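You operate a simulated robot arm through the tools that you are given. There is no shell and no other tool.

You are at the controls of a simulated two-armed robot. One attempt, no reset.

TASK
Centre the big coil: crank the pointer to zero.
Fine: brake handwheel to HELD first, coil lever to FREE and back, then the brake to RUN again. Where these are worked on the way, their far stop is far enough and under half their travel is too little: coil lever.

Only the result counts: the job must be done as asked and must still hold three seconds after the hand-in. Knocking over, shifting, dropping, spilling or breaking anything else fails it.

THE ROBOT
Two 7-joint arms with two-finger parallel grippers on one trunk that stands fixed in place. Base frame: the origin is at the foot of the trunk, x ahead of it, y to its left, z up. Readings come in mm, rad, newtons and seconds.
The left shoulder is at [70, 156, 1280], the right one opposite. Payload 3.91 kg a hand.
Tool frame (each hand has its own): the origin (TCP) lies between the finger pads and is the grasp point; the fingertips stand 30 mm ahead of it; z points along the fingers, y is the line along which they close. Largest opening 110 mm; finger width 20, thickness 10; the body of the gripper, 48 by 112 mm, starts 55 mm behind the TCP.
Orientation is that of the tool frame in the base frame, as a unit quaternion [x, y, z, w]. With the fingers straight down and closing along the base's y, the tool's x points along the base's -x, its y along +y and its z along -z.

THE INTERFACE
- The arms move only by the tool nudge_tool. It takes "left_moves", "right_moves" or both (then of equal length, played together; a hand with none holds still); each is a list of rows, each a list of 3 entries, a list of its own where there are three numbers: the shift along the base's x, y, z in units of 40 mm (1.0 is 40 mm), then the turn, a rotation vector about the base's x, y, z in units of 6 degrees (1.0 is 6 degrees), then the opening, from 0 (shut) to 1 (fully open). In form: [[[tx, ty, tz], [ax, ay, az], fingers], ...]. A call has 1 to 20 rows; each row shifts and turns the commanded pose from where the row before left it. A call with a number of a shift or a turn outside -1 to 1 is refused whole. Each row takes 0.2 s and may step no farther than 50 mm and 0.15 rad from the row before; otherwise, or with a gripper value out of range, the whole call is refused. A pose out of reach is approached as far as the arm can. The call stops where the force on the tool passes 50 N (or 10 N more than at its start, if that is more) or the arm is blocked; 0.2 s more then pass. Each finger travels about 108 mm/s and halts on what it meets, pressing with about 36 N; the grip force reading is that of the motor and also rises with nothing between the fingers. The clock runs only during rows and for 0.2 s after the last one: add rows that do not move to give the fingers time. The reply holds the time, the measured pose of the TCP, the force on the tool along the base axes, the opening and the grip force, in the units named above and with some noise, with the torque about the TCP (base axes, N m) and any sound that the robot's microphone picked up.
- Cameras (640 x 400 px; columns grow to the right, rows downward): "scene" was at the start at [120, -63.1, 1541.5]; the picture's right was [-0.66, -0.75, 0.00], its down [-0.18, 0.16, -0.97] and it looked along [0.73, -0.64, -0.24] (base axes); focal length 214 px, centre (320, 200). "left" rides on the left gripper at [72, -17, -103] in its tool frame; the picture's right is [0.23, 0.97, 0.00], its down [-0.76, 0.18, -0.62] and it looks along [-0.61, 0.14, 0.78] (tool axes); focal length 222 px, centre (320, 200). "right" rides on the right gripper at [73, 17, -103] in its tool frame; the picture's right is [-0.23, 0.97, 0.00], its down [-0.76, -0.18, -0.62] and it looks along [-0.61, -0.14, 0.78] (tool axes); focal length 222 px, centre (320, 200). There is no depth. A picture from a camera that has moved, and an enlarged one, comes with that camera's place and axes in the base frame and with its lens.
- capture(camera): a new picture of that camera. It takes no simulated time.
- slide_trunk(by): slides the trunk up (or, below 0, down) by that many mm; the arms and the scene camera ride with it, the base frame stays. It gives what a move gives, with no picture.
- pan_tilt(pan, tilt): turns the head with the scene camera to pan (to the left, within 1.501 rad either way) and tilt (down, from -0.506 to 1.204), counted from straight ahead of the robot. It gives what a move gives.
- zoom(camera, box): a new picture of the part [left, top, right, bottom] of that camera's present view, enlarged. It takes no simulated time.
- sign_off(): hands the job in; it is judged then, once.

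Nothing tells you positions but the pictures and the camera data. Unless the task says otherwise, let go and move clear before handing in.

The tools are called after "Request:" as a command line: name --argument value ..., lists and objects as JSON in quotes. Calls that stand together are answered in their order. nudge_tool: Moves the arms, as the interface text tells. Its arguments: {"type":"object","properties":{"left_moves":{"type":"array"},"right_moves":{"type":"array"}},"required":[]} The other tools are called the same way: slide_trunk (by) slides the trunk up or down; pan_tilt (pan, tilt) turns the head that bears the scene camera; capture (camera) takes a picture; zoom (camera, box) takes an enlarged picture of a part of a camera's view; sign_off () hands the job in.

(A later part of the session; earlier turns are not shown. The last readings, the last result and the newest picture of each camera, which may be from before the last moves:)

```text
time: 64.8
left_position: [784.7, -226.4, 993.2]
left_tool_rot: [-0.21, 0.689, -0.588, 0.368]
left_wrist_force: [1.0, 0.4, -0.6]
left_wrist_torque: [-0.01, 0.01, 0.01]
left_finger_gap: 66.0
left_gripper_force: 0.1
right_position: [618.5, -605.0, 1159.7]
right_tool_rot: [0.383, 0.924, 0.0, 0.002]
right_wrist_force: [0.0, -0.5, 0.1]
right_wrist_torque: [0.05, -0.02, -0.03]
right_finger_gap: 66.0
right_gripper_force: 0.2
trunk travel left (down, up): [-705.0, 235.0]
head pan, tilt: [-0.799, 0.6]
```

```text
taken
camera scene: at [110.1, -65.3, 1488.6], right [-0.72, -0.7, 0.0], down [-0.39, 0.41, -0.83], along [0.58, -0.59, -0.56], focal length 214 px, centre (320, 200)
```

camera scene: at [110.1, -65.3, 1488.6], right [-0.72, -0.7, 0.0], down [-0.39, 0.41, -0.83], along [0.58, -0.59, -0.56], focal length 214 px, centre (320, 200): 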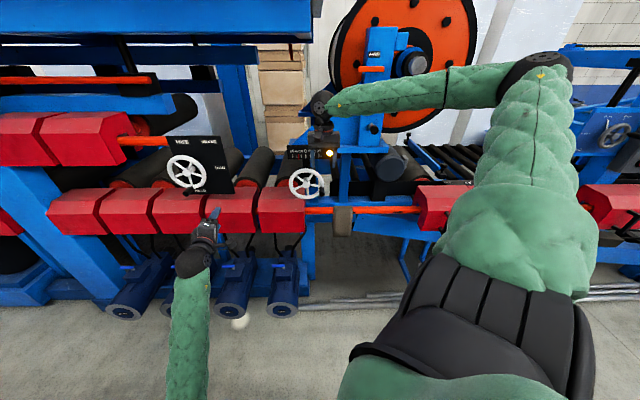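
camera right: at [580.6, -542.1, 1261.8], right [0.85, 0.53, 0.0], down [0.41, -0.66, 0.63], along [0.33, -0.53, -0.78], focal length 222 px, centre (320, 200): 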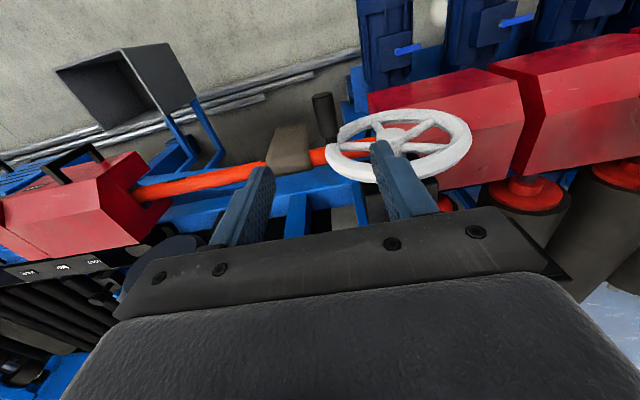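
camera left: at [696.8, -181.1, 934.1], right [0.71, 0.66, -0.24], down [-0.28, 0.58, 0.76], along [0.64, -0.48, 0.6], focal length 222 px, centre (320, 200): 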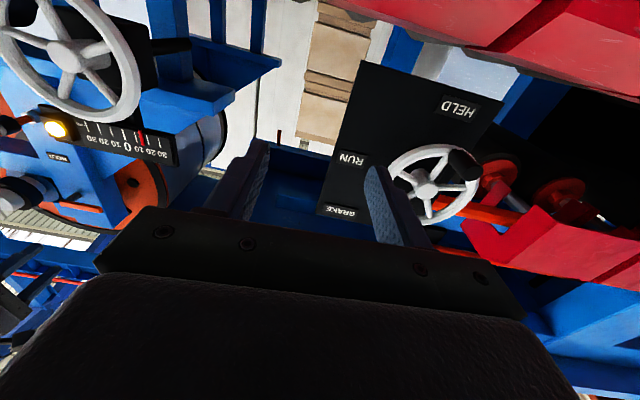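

The handle lies right below the fingers at r≈-13. I'll descend 160 mm so the fingers straddle it, then check before closing.

Request:
nudge_tool --right_moves '[[[0.115, 0.01, -1], [0, 0, 0], 0.6], [[0, 0, -1], [0, 0, 0], 0.6], [[0, 0, -1], [0, 0, 0], 0.6], [[0, 0, -0.5], [0, 0, 0], 0.6], [[0, 0, -0.4], [0, 0, 0], 0.6], [[0, 0, 0], [0, 0, 0], 0.6]]'

Request:
capture --camera "right"

Request:
zoom --camera "scene" --box '[260, 120, 380, 220]'

```text
time: 66.0
left_position: [778.9, -225.6, 998.2]
left_tool_rot: [-0.207, 0.689, -0.588, 0.369]
left_wrist_force: [-0.3, 0.1, 0.5]
left_wrist_torque: [-0.01, -0.03, 0.04]
left_finger_gap: 65.8
left_gripper_force: 0.0
right_position: [621.9, -606.8, 1017.6]
right_tool_rot: [0.386, 0.922, -0.002, 0.009]
right_wrist_force: [-41.3, -20.2, 32.8]
right_wrist_torque: [0.7, -3.67, -1.63]
right_finger_gap: 66.3
right_gripper_force: 0.1
trunk travel left (down, up): [-705.0, 235.0]
head pan, tilt: [-0.799, 0.6]
stopped in row 5 (right hand): the force on the tool passed its limit at 62 N (the readings are from after the stop); the commanded pose is now the measured one
```

```text
taken
camera right: at [583.0, -543.4, 1118.8], right [0.85, 0.52, 0.01], down [0.4, -0.66, 0.63], along [0.33, -0.54, -0.77], focal length 222 px, centre (320, 200)
```

right: 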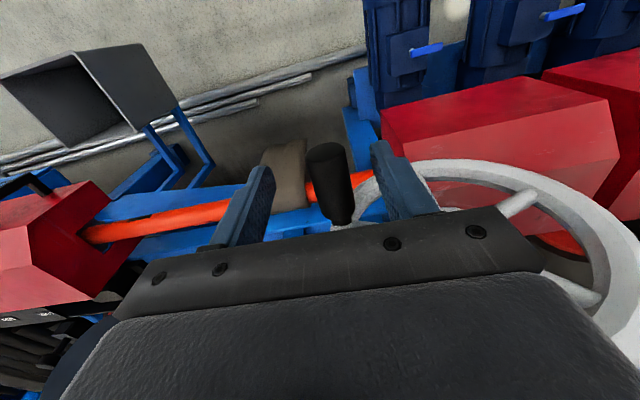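

```text
4.00 times, centred on (320, 170) of scene
camera zoom: at [103.4, -66.1, 1489.4], right [-0.72, -0.69, 0.0], down [-0.39, 0.41, -0.83], along [0.58, -0.59, -0.56], focal length 858 px, centre (320, 320)
```

zoom: 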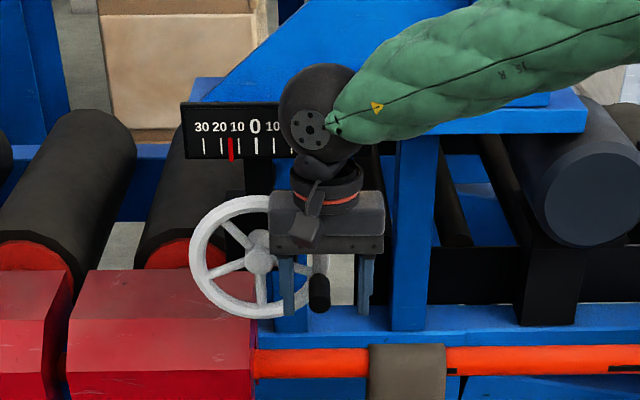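

The gripper body brushed the wheel rim from above. I'll lift off, tilt the hand back 25° so the body leans away from the wheel, and retry.

Request:
nudge_tool --right_moves '[[[-0.1, 0.1, 0.7], [0, 0, 0], 0.6], [[-0.1, 0.1, 0.8], [0, 0, 0], 0.6], [[0, 0, 0], [-0.982, -0.982, 0], 0.6], [[0, 0, 0], [-0.982, -0.982, 0], 0.6], [[0, 0, 0], [-0.982, -0.982, 0], 0.6], [[0, 0, 0], [0, 0, 0], 0.6]]'

Request:
capture --camera "right"

Request:
zoom --camera "scene" --box '[260, 120, 380, 220]'

```text
time: 67.4
left_position: [785.3, -225.3, 994.2]
left_tool_rot: [-0.21, 0.69, -0.588, 0.367]
left_wrist_force: [0.3, 1.0, 0.7]
left_wrist_torque: [0.01, -0.02, 0.0]
left_finger_gap: 66.0
left_gripper_force: 0.0
right_position: [619.6, -598.8, 1072.6]
right_tool_rot: [0.376, 0.9, -0.085, 0.205]
right_wrist_force: [0.6, 0.3, 0.3]
right_wrist_torque: [-0.01, 0.0, -0.01]
right_finger_gap: 65.7
right_gripper_force: 0.0
trunk travel left (down, up): [-705.0, 235.0]
head pan, tilt: [-0.799, 0.6]
```

```text
taken
camera right: at [554.4, -508.9, 1133.7], right [0.84, 0.54, 0.1], down [0.17, -0.42, 0.89], along [0.52, -0.73, -0.44], focal length 222 px, centre (320, 200)
```

right: 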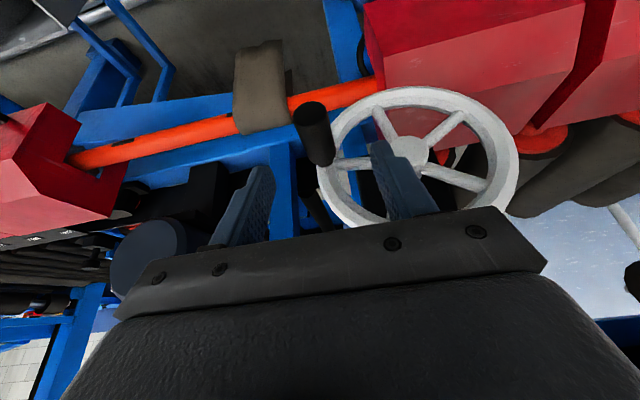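

```text
4.00 times, centred on (320, 170) of scene
camera zoom: at [111.9, -65.2, 1488.4], right [-0.72, -0.7, 0.0], down [-0.39, 0.41, -0.82], along [0.58, -0.59, -0.57], focal length 858 px, centre (320, 320)
```

zoom: 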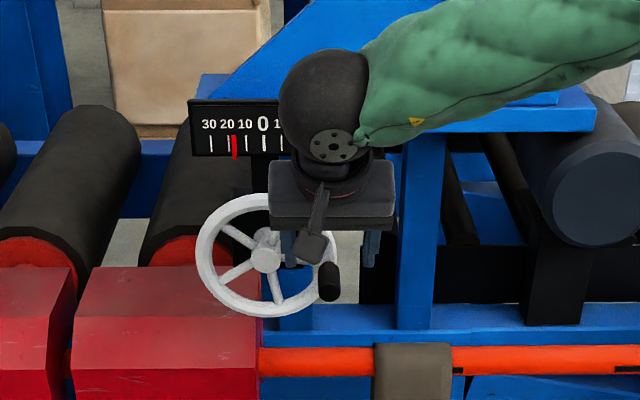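

Pointer still reads about 16, and the body is now tilted clear of the wheel. I'll descend onto the handle again.

Request:
nudge_tool --right_moves '[[[0.025, -0.055, -0.7], [0, 0, 0], 0.6], [[0.025, -0.055, -0.7], [0, 0, 0], 0.6], [[0, 0, -0.34], [0, 0, 0], 0.6], [[0, 0, 0], [0, 0, 0], 0.6]]'

Request:
capture --camera "right"

Request:
zoom --camera "scene" --box '[260, 120, 380, 220]'

```text
time: 68.4
left_position: [787.0, -224.0, 993.7]
left_tool_rot: [-0.21, 0.69, -0.588, 0.367]
left_wrist_force: [-0.3, 0.5, 0.1]
left_wrist_torque: [-0.01, 0.0, 0.03]
left_finger_gap: 65.9
left_gripper_force: 0.1
right_position: [620.6, -603.1, 1000.9]
right_tool_rot: [0.376, 0.9, -0.085, 0.205]
right_wrist_force: [0.1, -0.4, 0.2]
right_wrist_torque: [0.01, 0.01, -0.01]
right_finger_gap: 66.0
right_gripper_force: 0.1
trunk travel left (down, up): [-705.0, 235.0]
head pan, tilt: [-0.799, 0.6]
```

```text
taken
camera right: at [555.8, -512.7, 1063.1], right [0.84, 0.54, 0.1], down [0.17, -0.42, 0.89], along [0.52, -0.73, -0.44], focal length 222 px, centre (320, 200)
```

right: 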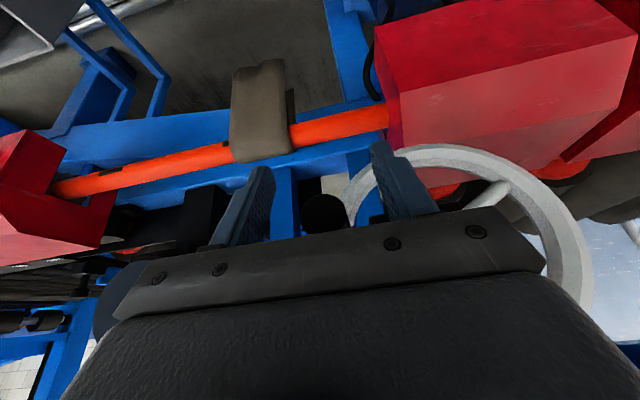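

```text
4.00 times, centred on (320, 170) of scene
camera zoom: at [111.6, -65.0, 1488.4], right [-0.72, -0.7, 0.0], down [-0.39, 0.41, -0.82], along [0.58, -0.59, -0.57], focal length 858 px, centre (320, 320)
```

zoom: 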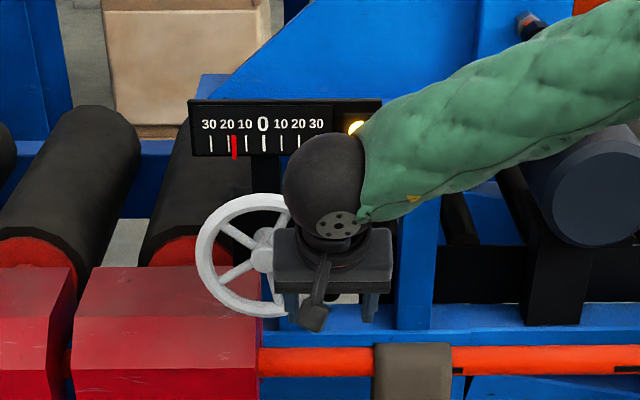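

The fingers straddle the handle without contact, and it sits about 15 mm above my grasp point. I'll raise a little, nudge in 4 mm and close.

Request:
nudge_tool --right_moves '[[[0.07, -0.07, 0.32], [0, 0, 0], 0.6], [[0, 0, 0], [0, 0, 0], 0.4], [[0, 0, 0], [0, 0, 0], 0], [[0, 0, 0], [0, 0, 0], 0], [[0, 0, 0], [0, 0, 0], 0], [[0, 0, 0], [0, 0, 0], 0]]'

Request:
capture --camera "right"

Request:
zoom --camera "scene" --box '[260, 120, 380, 220]'

```text
time: 69.8
left_position: [788.3, -222.7, 993.4]
left_tool_rot: [-0.209, 0.689, -0.589, 0.367]
left_wrist_force: [0.4, -0.4, -0.4]
left_wrist_torque: [0.03, 0.02, -0.01]
left_finger_gap: 65.9
left_gripper_force: 0.0
right_position: [623.5, -603.8, 1015.8]
right_tool_rot: [0.375, 0.9, -0.085, 0.204]
right_wrist_force: [16.4, 17.0, -1.2]
right_wrist_torque: [-0.03, 0.43, 0.63]
right_finger_gap: 22.5
right_gripper_force: 45.3
trunk travel left (down, up): [-705.0, 235.0]
head pan, tilt: [-0.799, 0.6]
```

```text
taken
camera right: at [560.2, -514.5, 1076.6], right [0.84, 0.54, 0.1], down [0.17, -0.42, 0.89], along [0.52, -0.73, -0.44], focal length 222 px, centre (320, 200)
```

right: 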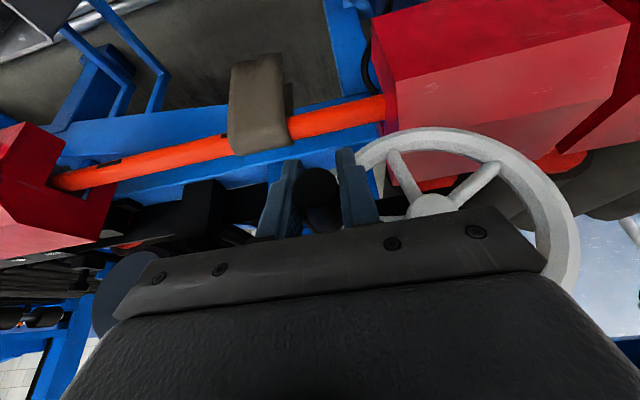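

```text
4.00 times, centred on (320, 170) of scene
camera zoom: at [113.8, -63.0, 1488.3], right [-0.72, -0.7, 0.0], down [-0.4, 0.4, -0.82], along [0.57, -0.59, -0.57], focal length 858 px, centre (320, 320)
```

zoom: 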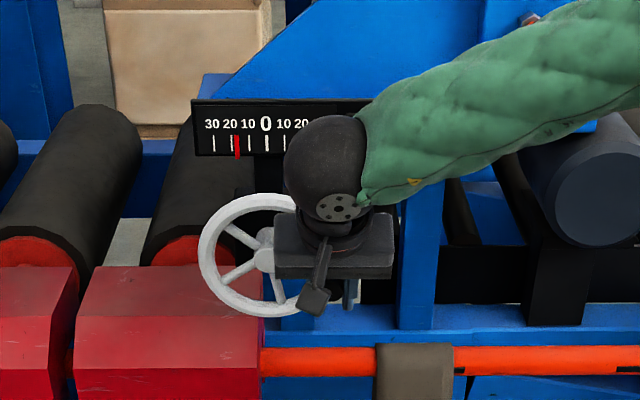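

The handle is gripped at about 3 o'clock, around a hub at r≈-81, z≈1020. I'll try 30° clockwise and read the pointer.

Request:
nudge_tool --right_moves '[[[0.0323, 0.0323, -0.288], [0, 0, 0], 0], [[0.0672, 0.0672, -0.276], [0, 0, 0], 0], [[0.1001, 0.1001, -0.255], [0, 0, 0], 0], [[0, 0, 0], [0, 0, 0], 0]]'

Request:
zoom --camera "scene" --box '[260, 120, 380, 220]'

Request:
capture --camera "right"

```text
time: 70.8
left_position: [785.2, -225.1, 994.4]
left_tool_rot: [-0.209, 0.689, -0.589, 0.367]
left_wrist_force: [0.1, 0.8, -0.1]
left_wrist_torque: [0.02, 0.0, 0.0]
left_finger_gap: 66.0
left_gripper_force: 0.1
right_position: [631.6, -597.4, 981.5]
right_tool_rot: [0.376, 0.9, -0.085, 0.205]
right_wrist_force: [1.4, 5.6, 11.8]
right_wrist_torque: [-0.18, -0.53, 0.63]
right_finger_gap: 22.5
right_gripper_force: 45.7
trunk travel left (down, up): [-705.0, 235.0]
head pan, tilt: [-0.799, 0.6]
```

```text
4.00 times, centred on (320, 170) of scene
camera zoom: at [110.9, -63.6, 1488.6], right [-0.72, -0.7, 0.0], down [-0.39, 0.4, -0.83], along [0.58, -0.59, -0.56], focal length 858 px, centre (320, 320)
```

zoom: 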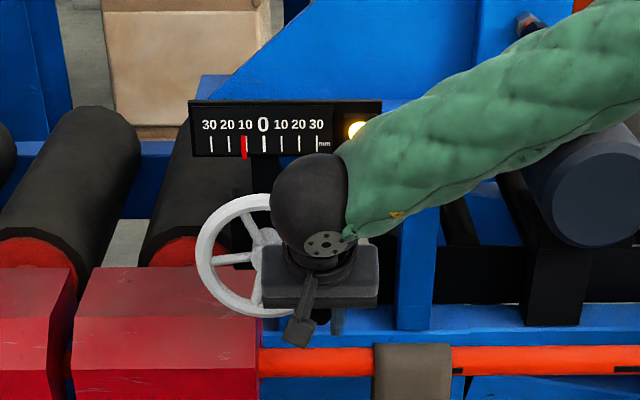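

```text
taken
camera right: at [567.3, -507.3, 1043.3], right [0.84, 0.54, 0.1], down [0.17, -0.42, 0.89], along [0.52, -0.73, -0.44], focal length 222 px, centre (320, 200)
```

right: 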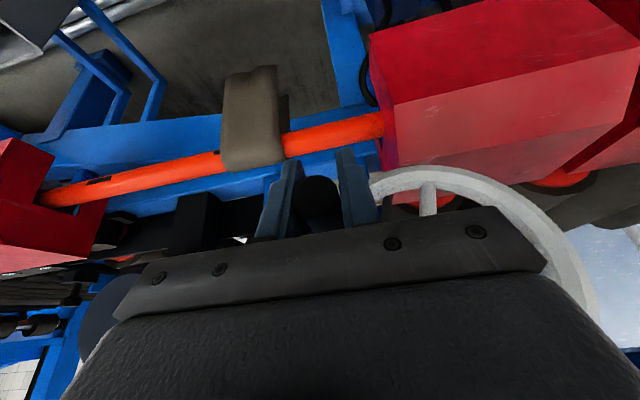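

The pointer moved from 16 to about 11, so clockwise is right at roughly 5 mm per 30°. I'll continue 50° more and re-read.

Request:
nudge_tool --right_moves '[[[0.13, 0.13, -0.227], [0, 0, 0], 0], [[0.1558, 0.1558, -0.1915], [0, 0, 0], 0], [[0.177, 0.177, -0.15], [0, 0, 0], 0], [[0.1927, 0.1927, -0.105], [0, 0, 0], 0], [[0.2026, 0.2026, -0.056], [0, 0, 0], 0], [[0, 0, 0], [0, 0, 0], 0]]'

Request:
zoom --camera "scene" --box '[280, 130, 360, 180]'

Request:
capture --camera "right"

```text
time: 72.2
left_position: [785.9, -224.7, 992.8]
left_tool_rot: [-0.209, 0.69, -0.588, 0.367]
left_wrist_force: [0.3, 0.4, 0.3]
left_wrist_torque: [-0.03, -0.01, -0.03]
left_finger_gap: 65.9
left_gripper_force: 0.1
right_position: [666.7, -563.1, 952.6]
right_tool_rot: [0.375, 0.9, -0.084, 0.204]
right_wrist_force: [-8.1, 4.2, -17.4]
right_wrist_torque: [0.05, -0.19, 0.65]
right_finger_gap: 22.8
right_gripper_force: 44.7
trunk travel left (down, up): [-705.0, 235.0]
head pan, tilt: [-0.799, 0.6]
```

```text
8.00 times, centred on (320, 155) of scene
camera zoom: at [112.5, -65.6, 1488.2], right [-0.72, -0.7, 0.0], down [-0.4, 0.41, -0.82], along [0.58, -0.59, -0.57], focal length 1716 px, centre (320, 560)
```

zoom: 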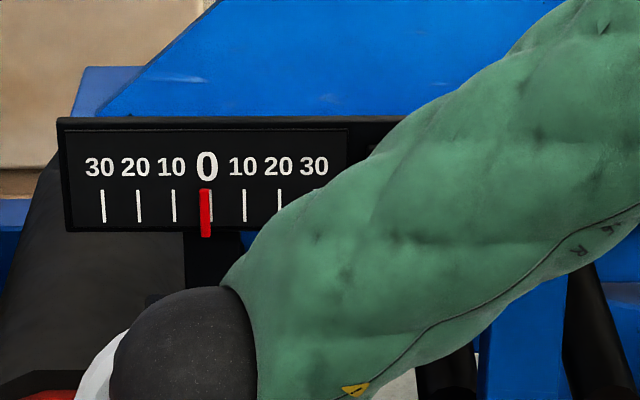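

```text
taken
camera right: at [602.1, -473.1, 1014.8], right [0.84, 0.54, 0.1], down [0.17, -0.42, 0.89], along [0.52, -0.73, -0.45], focal length 222 px, centre (320, 200)
```

right: 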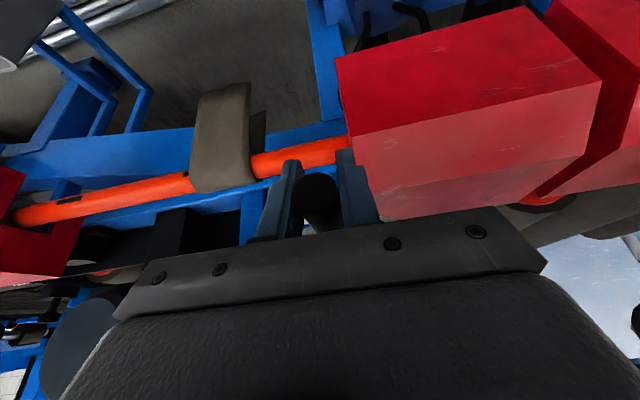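

The pointer is just short of zero (about 0.7 left). I'll nudge a few more degrees.

Request:
nudge_tool --right_moves '[[[0.065, 0.065, -0.007], [0, 0, 0], 0], [[0, 0, 0], [0, 0, 0], 0], [[0, 0, 0], [0, 0, 0], 0]]'

Request:
zoom --camera "scene" --box '[285, 140, 325, 165]'

```text
time: 73.0
left_position: [785.4, -225.1, 993.8]
left_tool_rot: [-0.208, 0.69, -0.588, 0.368]
left_wrist_force: [0.4, -1.0, 0.7]
left_wrist_torque: [0.01, 0.03, -0.01]
left_finger_gap: 66.0
left_gripper_force: 0.0
right_position: [668.5, -561.0, 953.0]
right_tool_rot: [0.376, 0.9, -0.085, 0.204]
right_wrist_force: [-18.8, 7.5, -17.5]
right_wrist_torque: [-0.12, -0.65, 1.15]
right_finger_gap: 22.9
right_gripper_force: 45.0
trunk travel left (down, up): [-705.0, 235.0]
head pan, tilt: [-0.799, 0.6]
```

```text
16.00 times, centred on (305, 152) of scene
camera zoom: at [111.3, -65.2, 1488.3], right [-0.72, -0.7, 0.0], down [-0.39, 0.41, -0.82], along [0.58, -0.59, -0.57], focal length 3432 px, centre (560, 960)
```

zoom: 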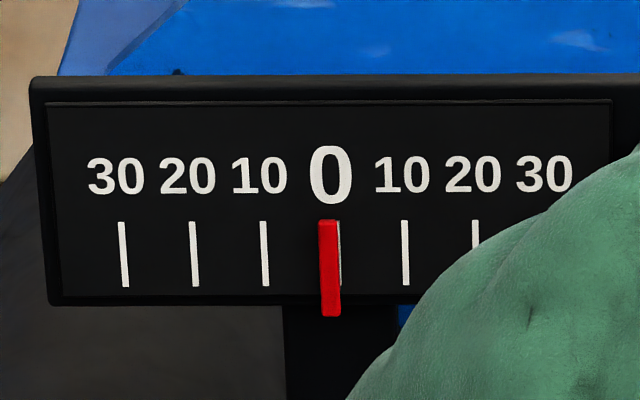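

Request:
nudge_tool --right_moves '[[[0.07, 0.07, 0.0], [0, 0, 0], 0], [[0, 0, 0], [0, 0, 0], 0], [[0, 0, 0], [0, 0, 0], 0]]'

Request:
zoom --camera "scene" --box '[285, 140, 325, 165]'

```text
time: 73.8
left_position: [784.6, -222.8, 993.7]
left_tool_rot: [-0.211, 0.689, -0.587, 0.368]
left_wrist_force: [0.5, -0.4, -0.5]
left_wrist_torque: [0.0, 0.0, -0.03]
left_finger_gap: 66.1
left_gripper_force: 0.0
right_position: [674.3, -555.9, 954.9]
right_tool_rot: [0.376, 0.9, -0.084, 0.205]
right_wrist_force: [-9.5, 13.7, -11.0]
right_wrist_torque: [-0.17, -0.01, 0.99]
right_finger_gap: 22.5
right_gripper_force: 45.3
trunk travel left (down, up): [-705.0, 235.0]
head pan, tilt: [-0.799, 0.6]
```

```text
16.00 times, centred on (305, 152) of scene
camera zoom: at [111.9, -64.2, 1488.5], right [-0.72, -0.7, 0.0], down [-0.39, 0.4, -0.82], along [0.58, -0.59, -0.57], focal length 3432 px, centre (560, 960)
```

zoom: 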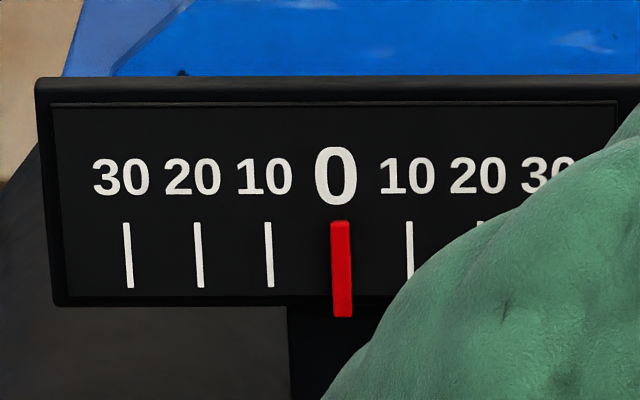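

The pointer now sits essentially on zero. I'll release, back straight out along the handle axis and look at the scale from a squarer viewpoint.

Request:
nudge_tool --right_moves '[[[0, 0, 0], [0, 0, 0], 0.4], [[0, 0, 0], [0, 0, 0], 0.5], [[0, 0, 0], [0, 0, 0], 0.5], [[-0.4, 0.4, 0], [0, 0, 0], 0.5], [[-0.7, 0.7, 0], [0, 0, 0], 0.5], [[-0.7, 0.7, 0], [0, 0, 0], 0.5]]'

Request:
zoom --camera "scene" --box '[285, 140, 325, 165]'

Request:
capture --camera "right"

```text
time: 75.2
left_position: [785.8, -225.0, 994.0]
left_tool_rot: [-0.21, 0.689, -0.588, 0.367]
left_wrist_force: [0.5, 0.4, 0.0]
left_wrist_torque: [-0.02, -0.01, -0.01]
left_finger_gap: 66.3
left_gripper_force: 0.0
right_position: [599.7, -484.9, 956.3]
right_tool_rot: [0.376, 0.9, -0.084, 0.206]
right_wrist_force: [-0.3, -1.1, -0.1]
right_wrist_torque: [0.03, 0.03, 0.01]
right_finger_gap: 54.7
right_gripper_force: 0.1
trunk travel left (down, up): [-705.0, 235.0]
head pan, tilt: [-0.799, 0.6]
```

```text
16.00 times, centred on (305, 152) of scene
camera zoom: at [111.5, -64.1, 1488.5], right [-0.72, -0.7, 0.0], down [-0.39, 0.4, -0.83], along [0.58, -0.59, -0.56], focal length 3432 px, centre (560, 960)
```

zoom: 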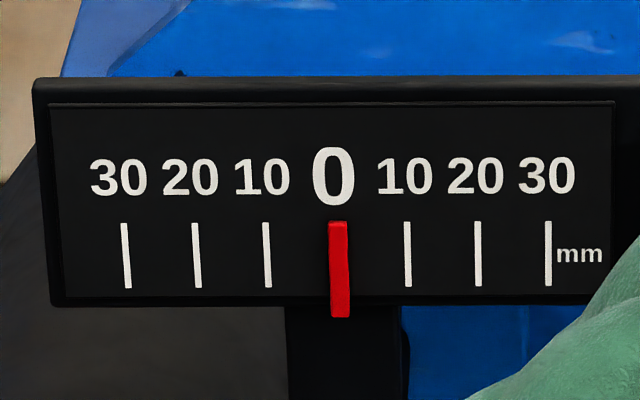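

```text
taken
camera right: at [535.9, -394.4, 1016.3], right [0.84, 0.54, 0.1], down [0.17, -0.42, 0.89], along [0.52, -0.73, -0.44], focal length 222 px, centre (320, 200)
```

right: 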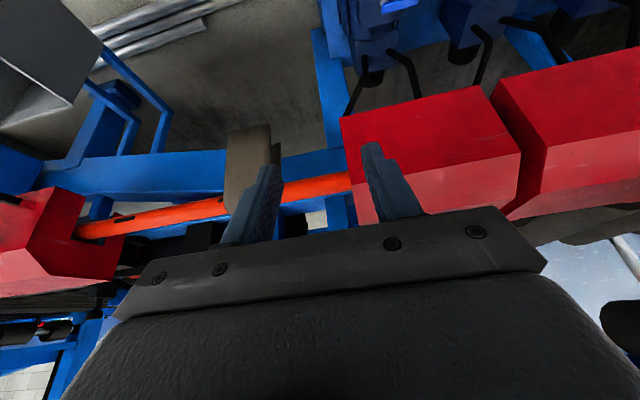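

After release the pointer remains at zero, within about half a millimetre. I'll raise the right hand so its camera can view the scale at close range to double-check.

Request:
nudge_tool --right_moves '[[[0, 0, 0.95], [0, 0, 0], 0.5], [[0, 0, 0.95], [0, 0, 0], 0.5], [[0, 0, 0.95], [0, 0, 0], 0.5], [[0, 0, 0.95], [0, 0, 0], 0.5], [[0, 0, 0.95], [0, 0, 0], 0.5]]'

Request:
capture --camera "right"

```text
time: 76.4
left_position: [785.3, -224.1, 994.2]
left_tool_rot: [-0.209, 0.689, -0.589, 0.368]
left_wrist_force: [-1.2, 0.4, -0.7]
left_wrist_torque: [0.0, -0.01, 0.0]
left_finger_gap: 66.2
left_gripper_force: 0.0
right_position: [601.7, -485.3, 1143.8]
right_tool_rot: [0.375, 0.9, -0.084, 0.205]
right_wrist_force: [0.3, 0.2, 0.2]
right_wrist_torque: [0.01, -0.02, -0.01]
right_finger_gap: 55.2
right_gripper_force: 0.1
trunk travel left (down, up): [-705.0, 235.0]
head pan, tilt: [-0.799, 0.6]
```

```text
taken
camera right: at [537.2, -394.7, 1205.0], right [0.84, 0.54, 0.1], down [0.17, -0.42, 0.89], along [0.52, -0.73, -0.44], focal length 222 px, centre (320, 200)
```

right: 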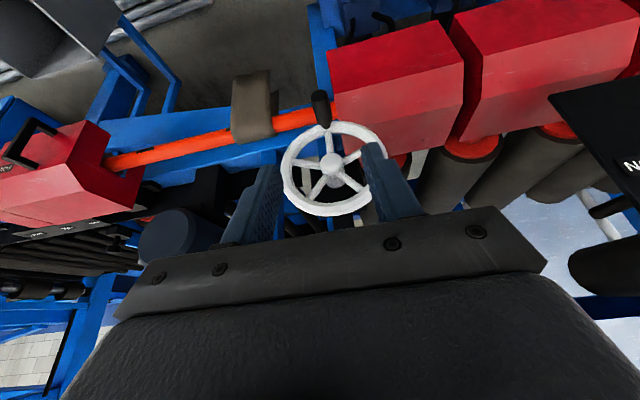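

The wrist view shows the crank handle at 6 o'clock, but the gripper hides the scale. I'll move on and return the right hand to the lever, reversing the earlier path.

Request:
nudge_tool --right_moves '[[[-0.27, -0.86, 0.67], [0, 0, 0], 0.5], [[-0.27, -0.86, 0.67], [0, 0, 0], 0.5], [[-0.27, -0.86, 0.67], [0, 0, 0], 0.5], [[-0.27, -0.86, 0.67], [0.982, 0.982, 0], 0.5], [[-0.27, -0.86, 0.67], [0.982, 0.982, 0], 0.5], [[-0.27, -0.86, 0.67], [0.982, 0.982, 0], 0.5]]'

Request:
nudge_tool --right_moves '[[[0, 0, 0.2], [0, -0.9606, -0.6791], 0.5], [[0, 0, 0.2], [0, -0.9606, -0.6791], 0.5], [[0, 0, 0.2], [0, -0.9606, -0.6791], 0.5], [[0, 0, 0.2], [0, -0.9606, -0.6791], 0.5], [[0, 0, 0.2], [0, -0.9606, -0.6791], 0.5], [[0, 0, 0.2], [0, -0.9606, -0.6791], 0.5], [[0, 0, 0.2], [0, -0.9606, -0.6791], 0.5], [[0, 0, 0.2], [0, -0.9606, -0.6791], 0.5], [[0, 0, 0.2], [0, -0.9606, -0.6791], 0.5], [[0, 0, 0.2], [0, -0.9606, -0.6791], 0.5], [[0, 0, 0.2], [0, -0.9606, -0.6791], 0.5], [[0, 0, 0.2], [0, -0.9606, -0.6791], 0.5], [[0, 0, 0.2], [0, -0.9606, -0.6791], 0.5], [[0, 0, 0.2], [0, -0.9606, -0.6791], 0.5], [[0, 0, 0.2], [0, -0.9606, -0.6791], 0.5], [[0, 0, 0.2], [0, -0.9606, -0.6791], 0.5], [[0, 0, 0.2], [0, -0.9606, -0.6791], 0.5]]'

Request:
capture --camera "right"

Request:
zoom --camera "scene" --box '[285, 140, 325, 165]'

```text
time: 77.8
left_position: [786.0, -227.2, 993.2]
left_tool_rot: [-0.209, 0.69, -0.587, 0.369]
left_wrist_force: [-0.3, 0.0, 0.5]
left_wrist_torque: [0.0, -0.03, 0.01]
left_finger_gap: 66.1
left_gripper_force: 0.0
right_position: [532.5, -694.8, 1302.1]
right_tool_rot: [0.385, 0.923, -0.002, 0.003]
right_wrist_force: [-0.5, 0.0, -0.9]
right_wrist_torque: [0.04, 0.0, -0.02]
right_finger_gap: 55.1
right_gripper_force: 0.0
trunk travel left (down, up): [-705.0, 235.0]
head pan, tilt: [-0.799, 0.6]
```

```text
time: 81.4
left_position: [785.8, -225.2, 992.8]
left_tool_rot: [-0.209, 0.69, -0.588, 0.368]
left_wrist_force: [0.0, 0.2, 0.2]
left_wrist_torque: [-0.01, -0.02, -0.02]
left_finger_gap: 65.7
left_gripper_force: 0.1
right_position: [536.3, -692.4, 1439.0]
right_tool_rot: [0.655, 0.266, 0.269, 0.654]
right_wrist_force: [-0.3, 0.7, -0.6]
right_wrist_torque: [0.0, -0.01, 0.02]
right_finger_gap: 55.2
right_gripper_force: 0.2
trunk travel left (down, up): [-705.0, 235.0]
head pan, tilt: [-0.799, 0.6]
```

```text
taken
camera right: at [516.0, -568.4, 1456.6], right [-0.17, -0.16, 0.97], down [-0.98, -0.09, -0.18], along [0.11, -0.98, -0.15], focal length 222 px, centre (320, 200)
```

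right: 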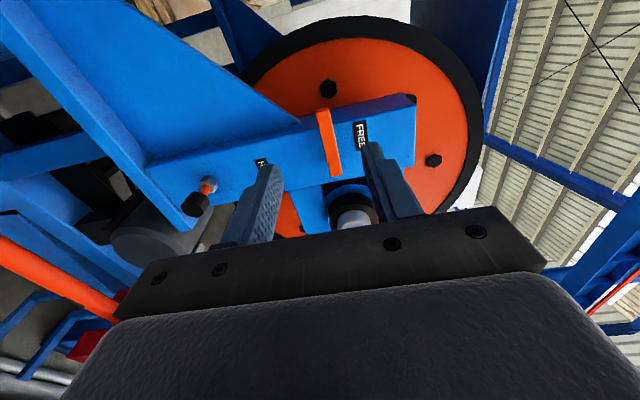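

```text
16.00 times, centred on (305, 152) of scene
camera zoom: at [112.4, -65.2, 1488.4], right [-0.72, -0.7, 0.0], down [-0.39, 0.41, -0.82], along [0.57, -0.59, -0.57], focal length 3432 px, centre (560, 960)
```

zoom: 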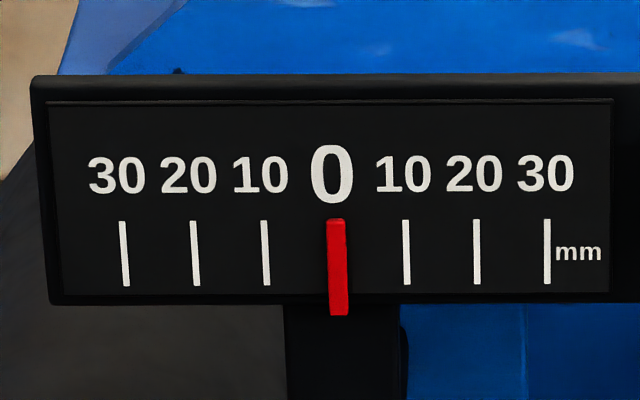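

The pointer stays within about 0.4 mm of zero. The right hand is facing the lever again with its fingers closing vertically, so I'll move in on the horizontal lever and grip it.

Request:
nudge_tool --right_moves '[[[-0.654, -0.654, 0.02], [0, 0, 0], 0.5], [[0.7071, -0.7071, 0], [0, 0, 0], 0.5], [[0.7071, -0.7071, 0], [0, 0, 0], 0.5], [[0.7071, -0.7071, 0], [0, 0, 0], 0.5], [[0, 0, 0], [0, 0, 0], 0.5]]'

Request:
capture --camera "right"

```text
time: 82.6
left_position: [785.1, -225.7, 994.3]
left_tool_rot: [-0.209, 0.689, -0.588, 0.368]
left_wrist_force: [-0.7, -0.2, 0.2]
left_wrist_torque: [-0.01, 0.0, -0.01]
left_finger_gap: 66.2
left_gripper_force: 0.1
right_position: [594.1, -802.9, 1440.3]
right_tool_rot: [0.656, 0.267, 0.269, 0.653]
right_wrist_force: [0.1, 0.5, -0.6]
right_wrist_torque: [-0.02, 0.01, -0.03]
right_finger_gap: 54.8
right_gripper_force: 0.1
trunk travel left (down, up): [-705.0, 235.0]
head pan, tilt: [-0.799, 0.6]
```

```text
taken
camera right: at [572.6, -679.2, 1457.3], right [-0.17, -0.16, 0.97], down [-0.98, -0.09, -0.18], along [0.12, -0.98, -0.15], focal length 222 px, centre (320, 200)
```

right: 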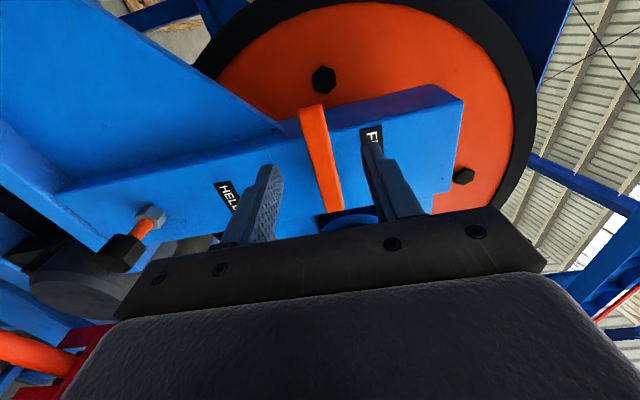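

Request:
nudge_tool --right_moves '[[[0.7071, -0.7071, 0], [0, 0, 0], 0.5], [[0, 0, 0], [0, 0, 0], 0.4], [[0, 0, 0], [0, 0, 0], 0], [[0, 0, 0], [0, 0, 0], 0], [[0, 0, 0], [0, 0, 0], 0], [[0, 0, 0], [0, 0, 0], 0]]'

Request:
capture --camera "right"

```text
time: 84.0
left_position: [784.0, -225.3, 995.0]
left_tool_rot: [-0.209, 0.689, -0.589, 0.368]
left_wrist_force: [-0.2, -0.6, 0.5]
left_wrist_torque: [0.0, 0.0, -0.01]
left_finger_gap: 66.0
left_gripper_force: 0.0
right_position: [621.2, -830.8, 1439.9]
right_tool_rot: [0.655, 0.266, 0.269, 0.654]
right_wrist_force: [-15.4, 8.4, -16.2]
right_wrist_torque: [-0.54, 0.55, -0.59]
right_finger_gap: 17.7
right_gripper_force: 45.2
trunk travel left (down, up): [-705.0, 235.0]
head pan, tilt: [-0.799, 0.6]
```

```text
taken
camera right: at [601.2, -706.8, 1457.0], right [-0.16, -0.16, 0.97], down [-0.98, -0.09, -0.18], along [0.12, -0.98, -0.15], focal length 222 px, centre (320, 200)
```

right: 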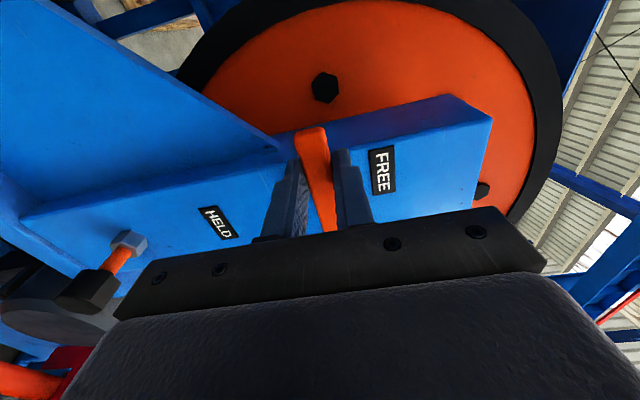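

The lever is gripped. I'll swing it back down counter-clockwise, first 45°.

Request:
nudge_tool --right_moves '[[[0, 0, 0], [0, 0, 0], 0], [[-0.0083, -0.0083, -0.1795], [-0.884, 0.884, 0], 0], [[-0.0248, -0.0248, -0.1765], [-0.884, 0.884, 0], 0], [[-0.0408, -0.0408, -0.1703], [-0.884, 0.884, 0], 0], [[-0.0562, -0.0562, -0.1613], [-0.884, 0.884, 0], 0], [[-0.0707, -0.0707, -0.1495], [-0.884, 0.884, 0], 0], [[-0.0838, -0.0838, -0.1353], [-0.884, 0.884, 0], 0]]'

Request:
capture --camera "right"

```text
time: 85.3
left_position: [785.8, -221.1, 994.6]
left_tool_rot: [-0.21, 0.689, -0.588, 0.368]
left_wrist_force: [-0.1, 0.9, 0.3]
left_wrist_torque: [0.02, 0.0, -0.04]
left_finger_gap: 66.0
left_gripper_force: 0.1
right_position: [617.5, -839.5, 1393.4]
right_tool_rot: [0.554, 0.453, 0.053, 0.696]
right_wrist_force: [-3.0, -2.4, 15.8]
right_wrist_torque: [-1.08, 0.1, 0.09]
right_finger_gap: 21.2
right_gripper_force: 44.8
trunk travel left (down, up): [-705.0, 235.0]
head pan, tilt: [-0.799, 0.6]
stopped in row 6 (right hand): the force on the tool passed its limit at 86 N (the readings are from after the stop); the commanded pose is now the measured one
```

```text
taken
camera right: at [597.0, -716.5, 1367.1], right [0.28, 0.24, 0.93], down [-0.95, -0.05, 0.31], along [0.12, -0.97, 0.21], focal length 222 px, centre (320, 200)
```

right: 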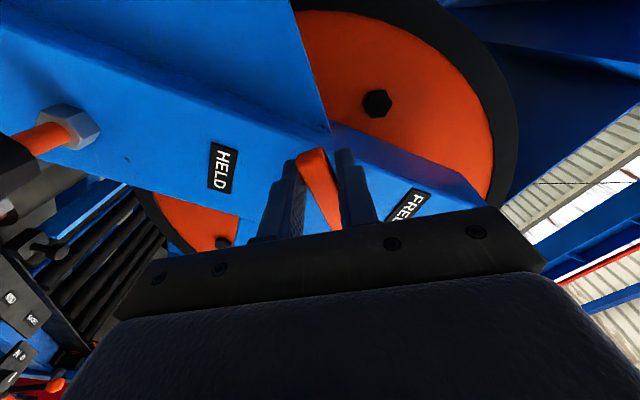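

The hand ran a bit ahead of the lever's arc and tripped the force limit; the lever is at about 45° and forces have relaxed. I'll continue in smaller steps from the measured position.

Request:
nudge_tool --right_moves '[[[0, 0, 0], [-0.4, 0.4, 0], 0], [[-0.0955, -0.0955, -0.09], [-0.7, 0.7, 0], 0], [[-0.1078, -0.1078, -0.1], [-0.884, 0.884, 0], 0], [[0, 0, 0], [0, 0, 0], 0]]'

Request:
capture --camera "right"

```text
time: 85.6
left_position: [785.2, -224.8, 993.3]
left_tool_rot: [-0.208, 0.69, -0.587, 0.368]
left_wrist_force: [-1.6, 0.7, -0.3]
left_wrist_torque: [0.02, 0.01, 0.03]
left_finger_gap: 66.0
left_gripper_force: 0.0
right_position: [618.7, -837.4, 1395.1]
right_tool_rot: [0.548, 0.458, 0.058, 0.698]
right_wrist_force: [5.4, 13.8, 6.5]
right_wrist_torque: [-0.43, 0.86, 1.38]
right_finger_gap: 19.8
right_gripper_force: 44.7
trunk travel left (down, up): [-705.0, 235.0]
head pan, tilt: [-0.799, 0.6]
stopped in row 1 (right hand): the arm was blocked; the commanded pose is now the measured one
```

```text
taken
camera right: at [597.2, -715.0, 1368.5], right [0.28, 0.25, 0.93], down [-0.95, -0.07, 0.31], along [0.14, -0.97, 0.22], focal length 222 px, centre (320, 200)
```

right: 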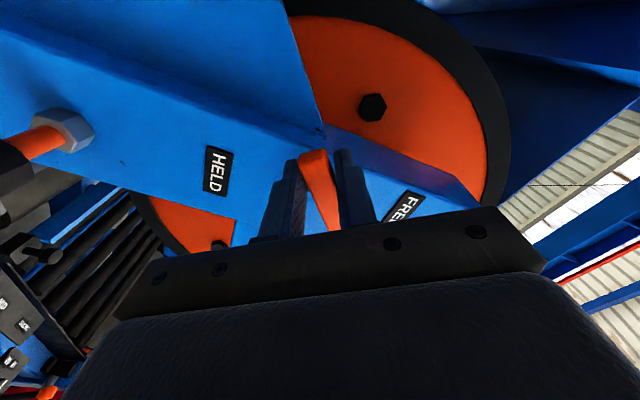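

The arm reports being blocked again; I'll look at its posture from the head camera.

Request:
pan_tilt --pan -1.1 --tilt 0.3

Request:
capture --camera "scene"

Request:
zoom --camera "scene" --box '[260, 100, 420, 220]'

```text
time: 86.4
left_position: [786.6, -223.9, 993.1]
left_tool_rot: [-0.21, 0.69, -0.588, 0.366]
left_wrist_force: [0.5, -0.4, -0.1]
left_wrist_torque: [-0.04, 0.0, -0.04]
left_finger_gap: 66.0
left_gripper_force: 0.2
right_position: [620.0, -837.8, 1395.6]
right_tool_rot: [0.549, 0.456, 0.055, 0.698]
right_wrist_force: [6.7, 14.6, 9.3]
right_wrist_torque: [-0.92, 0.65, 0.67]
right_finger_gap: 19.9
right_gripper_force: 45.1
trunk travel left (down, up): [-705.0, 235.0]
head pan, tilt: [-1.1, 0.3]
```

```text
taken
camera scene: at [93.0, -81.3, 1516.0], right [-0.89, -0.46, 0.0], down [-0.14, 0.26, -0.96], along [0.43, -0.85, -0.29], focal length 214 px, centre (320, 200)
```

scene: 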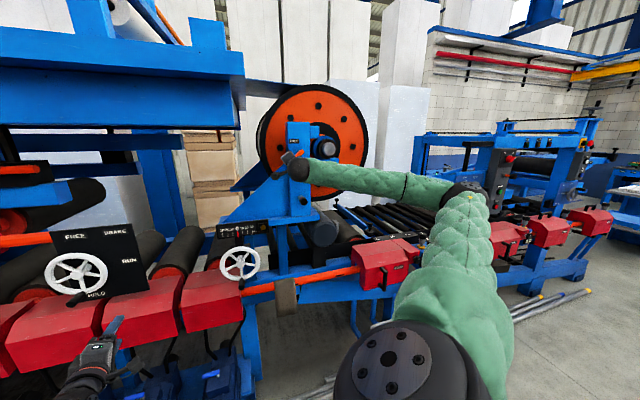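

```text
3.33 times, centred on (340, 160) of scene
camera zoom: at [93.0, -81.3, 1516.0], right [-0.89, -0.46, 0.0], down [-0.14, 0.26, -0.96], along [0.43, -0.85, -0.29], focal length 715 px, centre (253, 333)
```

zoom: 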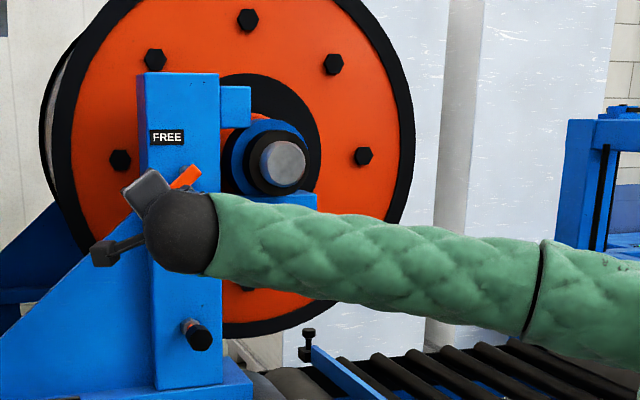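

The low-roll posture is at the arm's limit. I'll release the lever at its present 45°, back off, roll the hand back to the comfortable orientation and then push the lever down with closed fingers instead.

Request:
nudge_tool --right_moves '[[[0, 0, 0], [0, 0, 0], 0.35], [[0, 0, 0], [0, 0, 0], 0.4], [[0, 0, 0], [0, 0, 0], 0.4], [[-0.5, 0.5, 0], [0, 0, 0], 0.4], [[-0.7, 0.7, 0], [0, 0, 0], 0.4], [[-0.7, 0.7, 0], [0, 0, 0], 0.4]]'

Request:
nudge_tool --right_moves '[[[0, 0, 0.2], [0.884, -0.884, 0], 0.3], [[0, 0, 0.2], [0.884, -0.884, 0], 0.2], [[0, 0, 0.2], [0.884, -0.884, 0], 0], [[0, 0, 0], [0.884, -0.884, 0], 0], [[0, 0, 0], [0.884, -0.884, 0], 0]]'

Request:
capture --camera "right"

Request:
zoom --camera "scene" --box '[260, 100, 420, 220]'

```text
time: 87.8
left_position: [786.1, -224.5, 993.0]
left_tool_rot: [-0.208, 0.69, -0.588, 0.368]
left_wrist_force: [0.2, -0.4, 0.3]
left_wrist_torque: [0.05, 0.01, -0.02]
left_finger_gap: 66.0
left_gripper_force: 0.0
right_position: [543.3, -761.6, 1394.6]
right_tool_rot: [0.549, 0.456, 0.055, 0.698]
right_wrist_force: [-0.2, 0.6, -1.0]
right_wrist_torque: [0.0, -0.01, 0.02]
right_finger_gap: 43.8
right_gripper_force: 0.0
trunk travel left (down, up): [-705.0, 235.0]
head pan, tilt: [-1.1, 0.3]
```

```text
time: 89.0
left_position: [786.2, -225.1, 993.6]
left_tool_rot: [-0.209, 0.69, -0.587, 0.368]
left_wrist_force: [0.2, 0.0, -0.1]
left_wrist_torque: [-0.04, 0.0, 0.02]
left_finger_gap: 66.0
left_gripper_force: 0.1
right_position: [545.6, -764.1, 1417.6]
right_tool_rot: [0.667, 0.262, 0.281, 0.638]
right_wrist_force: [-0.3, -0.5, 0.3]
right_wrist_torque: [0.03, -0.04, 0.02]
right_finger_gap: 0.0
right_gripper_force: 35.9
trunk travel left (down, up): [-705.0, 235.0]
head pan, tilt: [-1.1, 0.3]
```

```text
taken
camera right: at [523.2, -642.0, 1439.2], right [-0.17, -0.21, 0.96], down [-0.98, -0.09, -0.19], along [0.13, -0.97, -0.19], focal length 222 px, centre (320, 200)
```

right: 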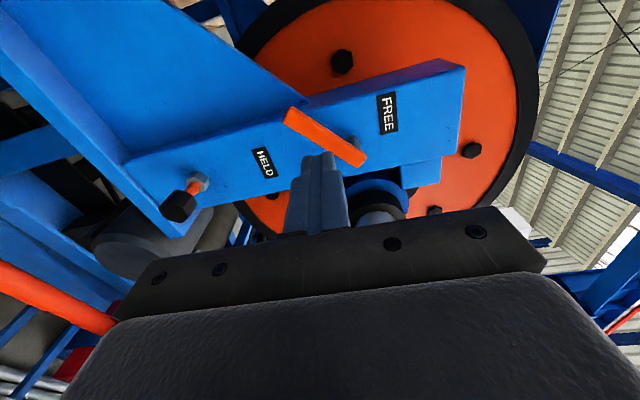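

```text
3.33 times, centred on (340, 160) of scene
camera zoom: at [92.5, -85.1, 1515.9], right [-0.89, -0.45, 0.0], down [-0.13, 0.26, -0.96], along [0.43, -0.85, -0.3], focal length 715 px, centre (253, 333)
```

zoom: 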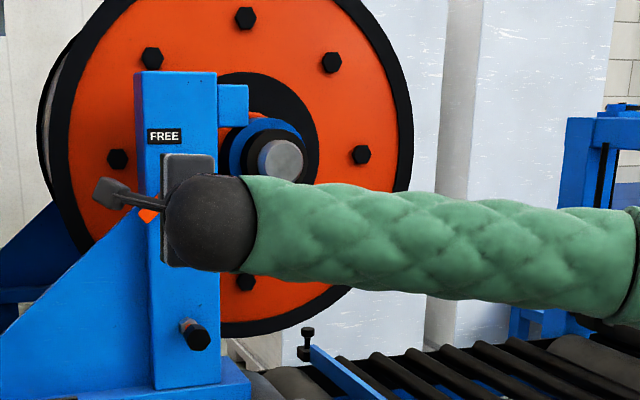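

The lever shows clearly at 45°, with the fingers now closed. I'll position the fingertips at its upper-left side, beside the bar.

Request:
nudge_tool --right_moves '[[[0.433, 0.433, 0.06], [0, 0, 0], 0], [[0.6, -0.6, 0], [0, 0, 0], 0], [[0.6, -0.6, 0], [0, 0, 0], 0], [[0.58, -0.58, 0], [0, 0, 0], 0], [[0, 0, 0], [0, 0, 0], 0]]'

Request:
capture --camera "right"

```text
time: 90.2
left_position: [785.5, -224.0, 994.2]
left_tool_rot: [-0.209, 0.689, -0.588, 0.368]
left_wrist_force: [-0.7, 0.4, -0.1]
left_wrist_torque: [0.04, 0.02, 0.02]
left_finger_gap: 66.3
left_gripper_force: 0.1
right_position: [631.5, -816.9, 1419.3]
right_tool_rot: [0.667, 0.26, 0.281, 0.64]
right_wrist_force: [-1.4, 0.4, -0.5]
right_wrist_torque: [0.03, 0.03, 0.02]
right_finger_gap: 0.0
right_gripper_force: 36.3
trunk travel left (down, up): [-705.0, 235.0]
head pan, tilt: [-1.1, 0.3]
```

```text
taken
camera right: at [610.5, -694.7, 1442.2], right [-0.17, -0.2, 0.96], down [-0.98, -0.09, -0.19], along [0.13, -0.97, -0.18], focal length 222 px, centre (320, 200)
```

right: 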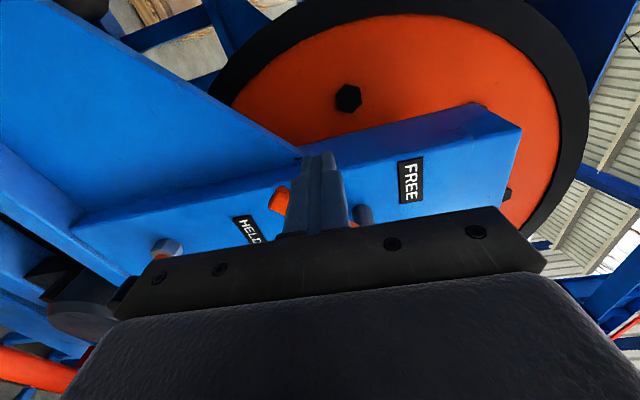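

Request:
nudge_tool --right_moves '[[[-0.212, -0.212, -0.175], [0, 0, 0], 0], [[-0.084, -0.084, -0.186], [0, 0, 0], 0], [[-0.084, -0.084, -0.186], [0, 0, 0], 0], [[-0.124, -0.124, -0.15], [0, 0, 0], 0], [[-0.124, -0.124, -0.15], [0, 0, 0], 0], [[0, 0, 0], [0, 0, 0], 0]]'

Request:
capture --camera "right"

Request:
zoom --camera "scene" --box '[260, 100, 420, 220]'

```text
time: 91.6
left_position: [785.8, -226.2, 993.2]
left_tool_rot: [-0.209, 0.69, -0.587, 0.368]
left_wrist_force: [-0.5, 0.7, 0.5]
left_wrist_torque: [0.06, 0.03, -0.01]
left_finger_gap: 66.2
left_gripper_force: 0.0
right_position: [608.5, -842.9, 1387.6]
right_tool_rot: [0.666, 0.263, 0.28, 0.639]
right_wrist_force: [-0.3, 1.3, -0.7]
right_wrist_torque: [-0.01, -0.02, -0.01]
right_finger_gap: 0.0
right_gripper_force: 35.8
trunk travel left (down, up): [-705.0, 235.0]
head pan, tilt: [-1.1, 0.3]
```

```text
taken
camera right: at [586.0, -719.8, 1408.1], right [-0.17, -0.21, 0.96], down [-0.98, -0.09, -0.19], along [0.13, -0.97, -0.19], focal length 222 px, centre (320, 200)
```

right: 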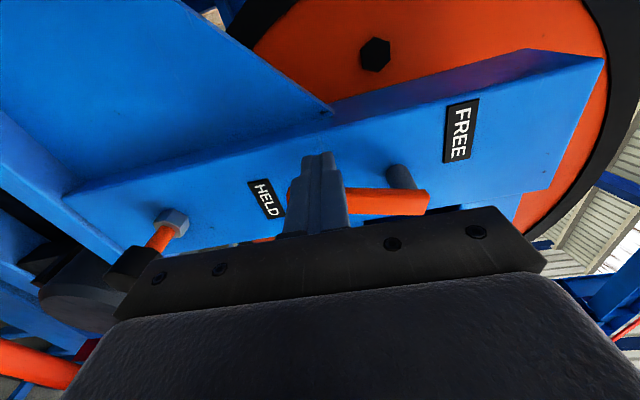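

```text
3.33 times, centred on (340, 160) of scene
camera zoom: at [92.6, -84.0, 1516.0], right [-0.89, -0.45, 0.0], down [-0.13, 0.26, -0.96], along [0.43, -0.85, -0.3], focal length 715 px, centre (253, 333)
```

zoom: 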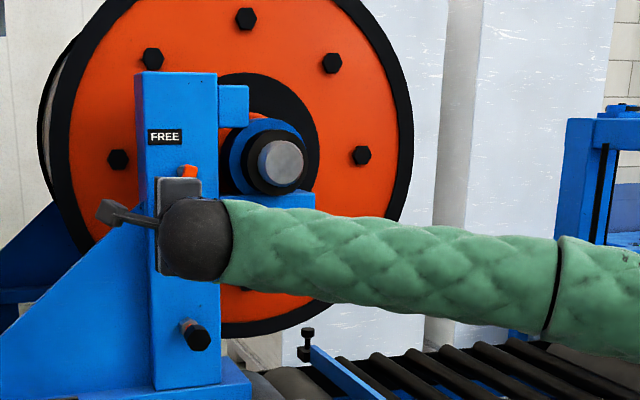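

Pushing works well; the lever is about 15° from vertical. I'll push on to its HELD stop.

Request:
nudge_tool --right_moves '[[[-0.1547, -0.1547, -0.095], [0, 0, 0], 0], [[-0.1547, -0.1547, -0.095], [0, 0, 0], 0], [[-0.09, -0.09, -0.02], [0, 0, 0], 0], [[-0.09, -0.09, -0.02], [0, 0, 0], 0], [[-0.09, -0.09, -0.02], [0, 0, 0], 0], [[0, 0, 0], [0, 0, 0], 0]]'

Request:
capture --camera "right"

Request:
zoom --camera "scene" --box '[260, 100, 420, 220]'

```text
time: 92.8
left_position: [789.2, -225.2, 990.8]
left_tool_rot: [-0.208, 0.692, -0.587, 0.366]
left_wrist_force: [-0.6, 0.5, -0.1]
left_wrist_torque: [0.0, 0.0, 0.01]
left_finger_gap: 65.9
left_gripper_force: 0.1
right_position: [593.0, -855.4, 1378.7]
right_tool_rot: [0.663, 0.269, 0.286, 0.638]
right_wrist_force: [47.3, 28.8, 11.4]
right_wrist_torque: [-0.41, -0.12, 0.87]
right_finger_gap: 0.2
right_gripper_force: 36.1
trunk travel left (down, up): [-705.0, 235.0]
head pan, tilt: [-1.1, 0.3]
stopped in row 5 (right hand): the force on the tool passed its limit at 55 N (the readings are from after the stop); the commanded pose is now the measured one
```

```text
taken
camera right: at [568.2, -732.5, 1399.0], right [-0.17, -0.2, 0.96], down [-0.98, -0.11, -0.19], along [0.15, -0.97, -0.18], focal length 222 px, centre (320, 200)
```

right: 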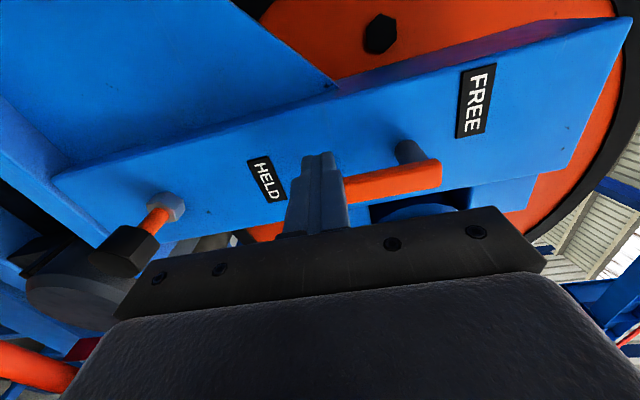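

```text
3.33 times, centred on (340, 160) of scene
camera zoom: at [98.0, -80.8, 1515.9], right [-0.89, -0.46, 0.0], down [-0.14, 0.26, -0.96], along [0.44, -0.85, -0.3], focal length 715 px, centre (253, 333)
```

zoom: 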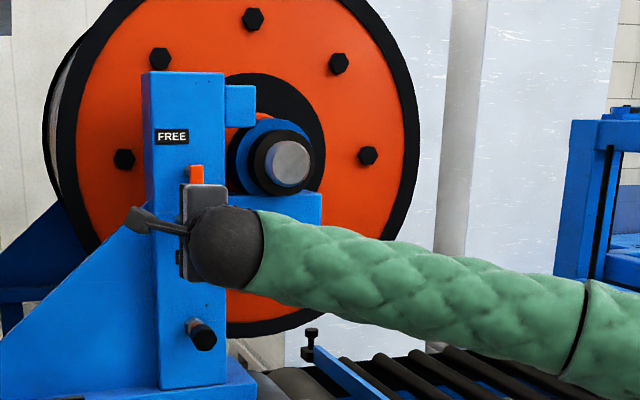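

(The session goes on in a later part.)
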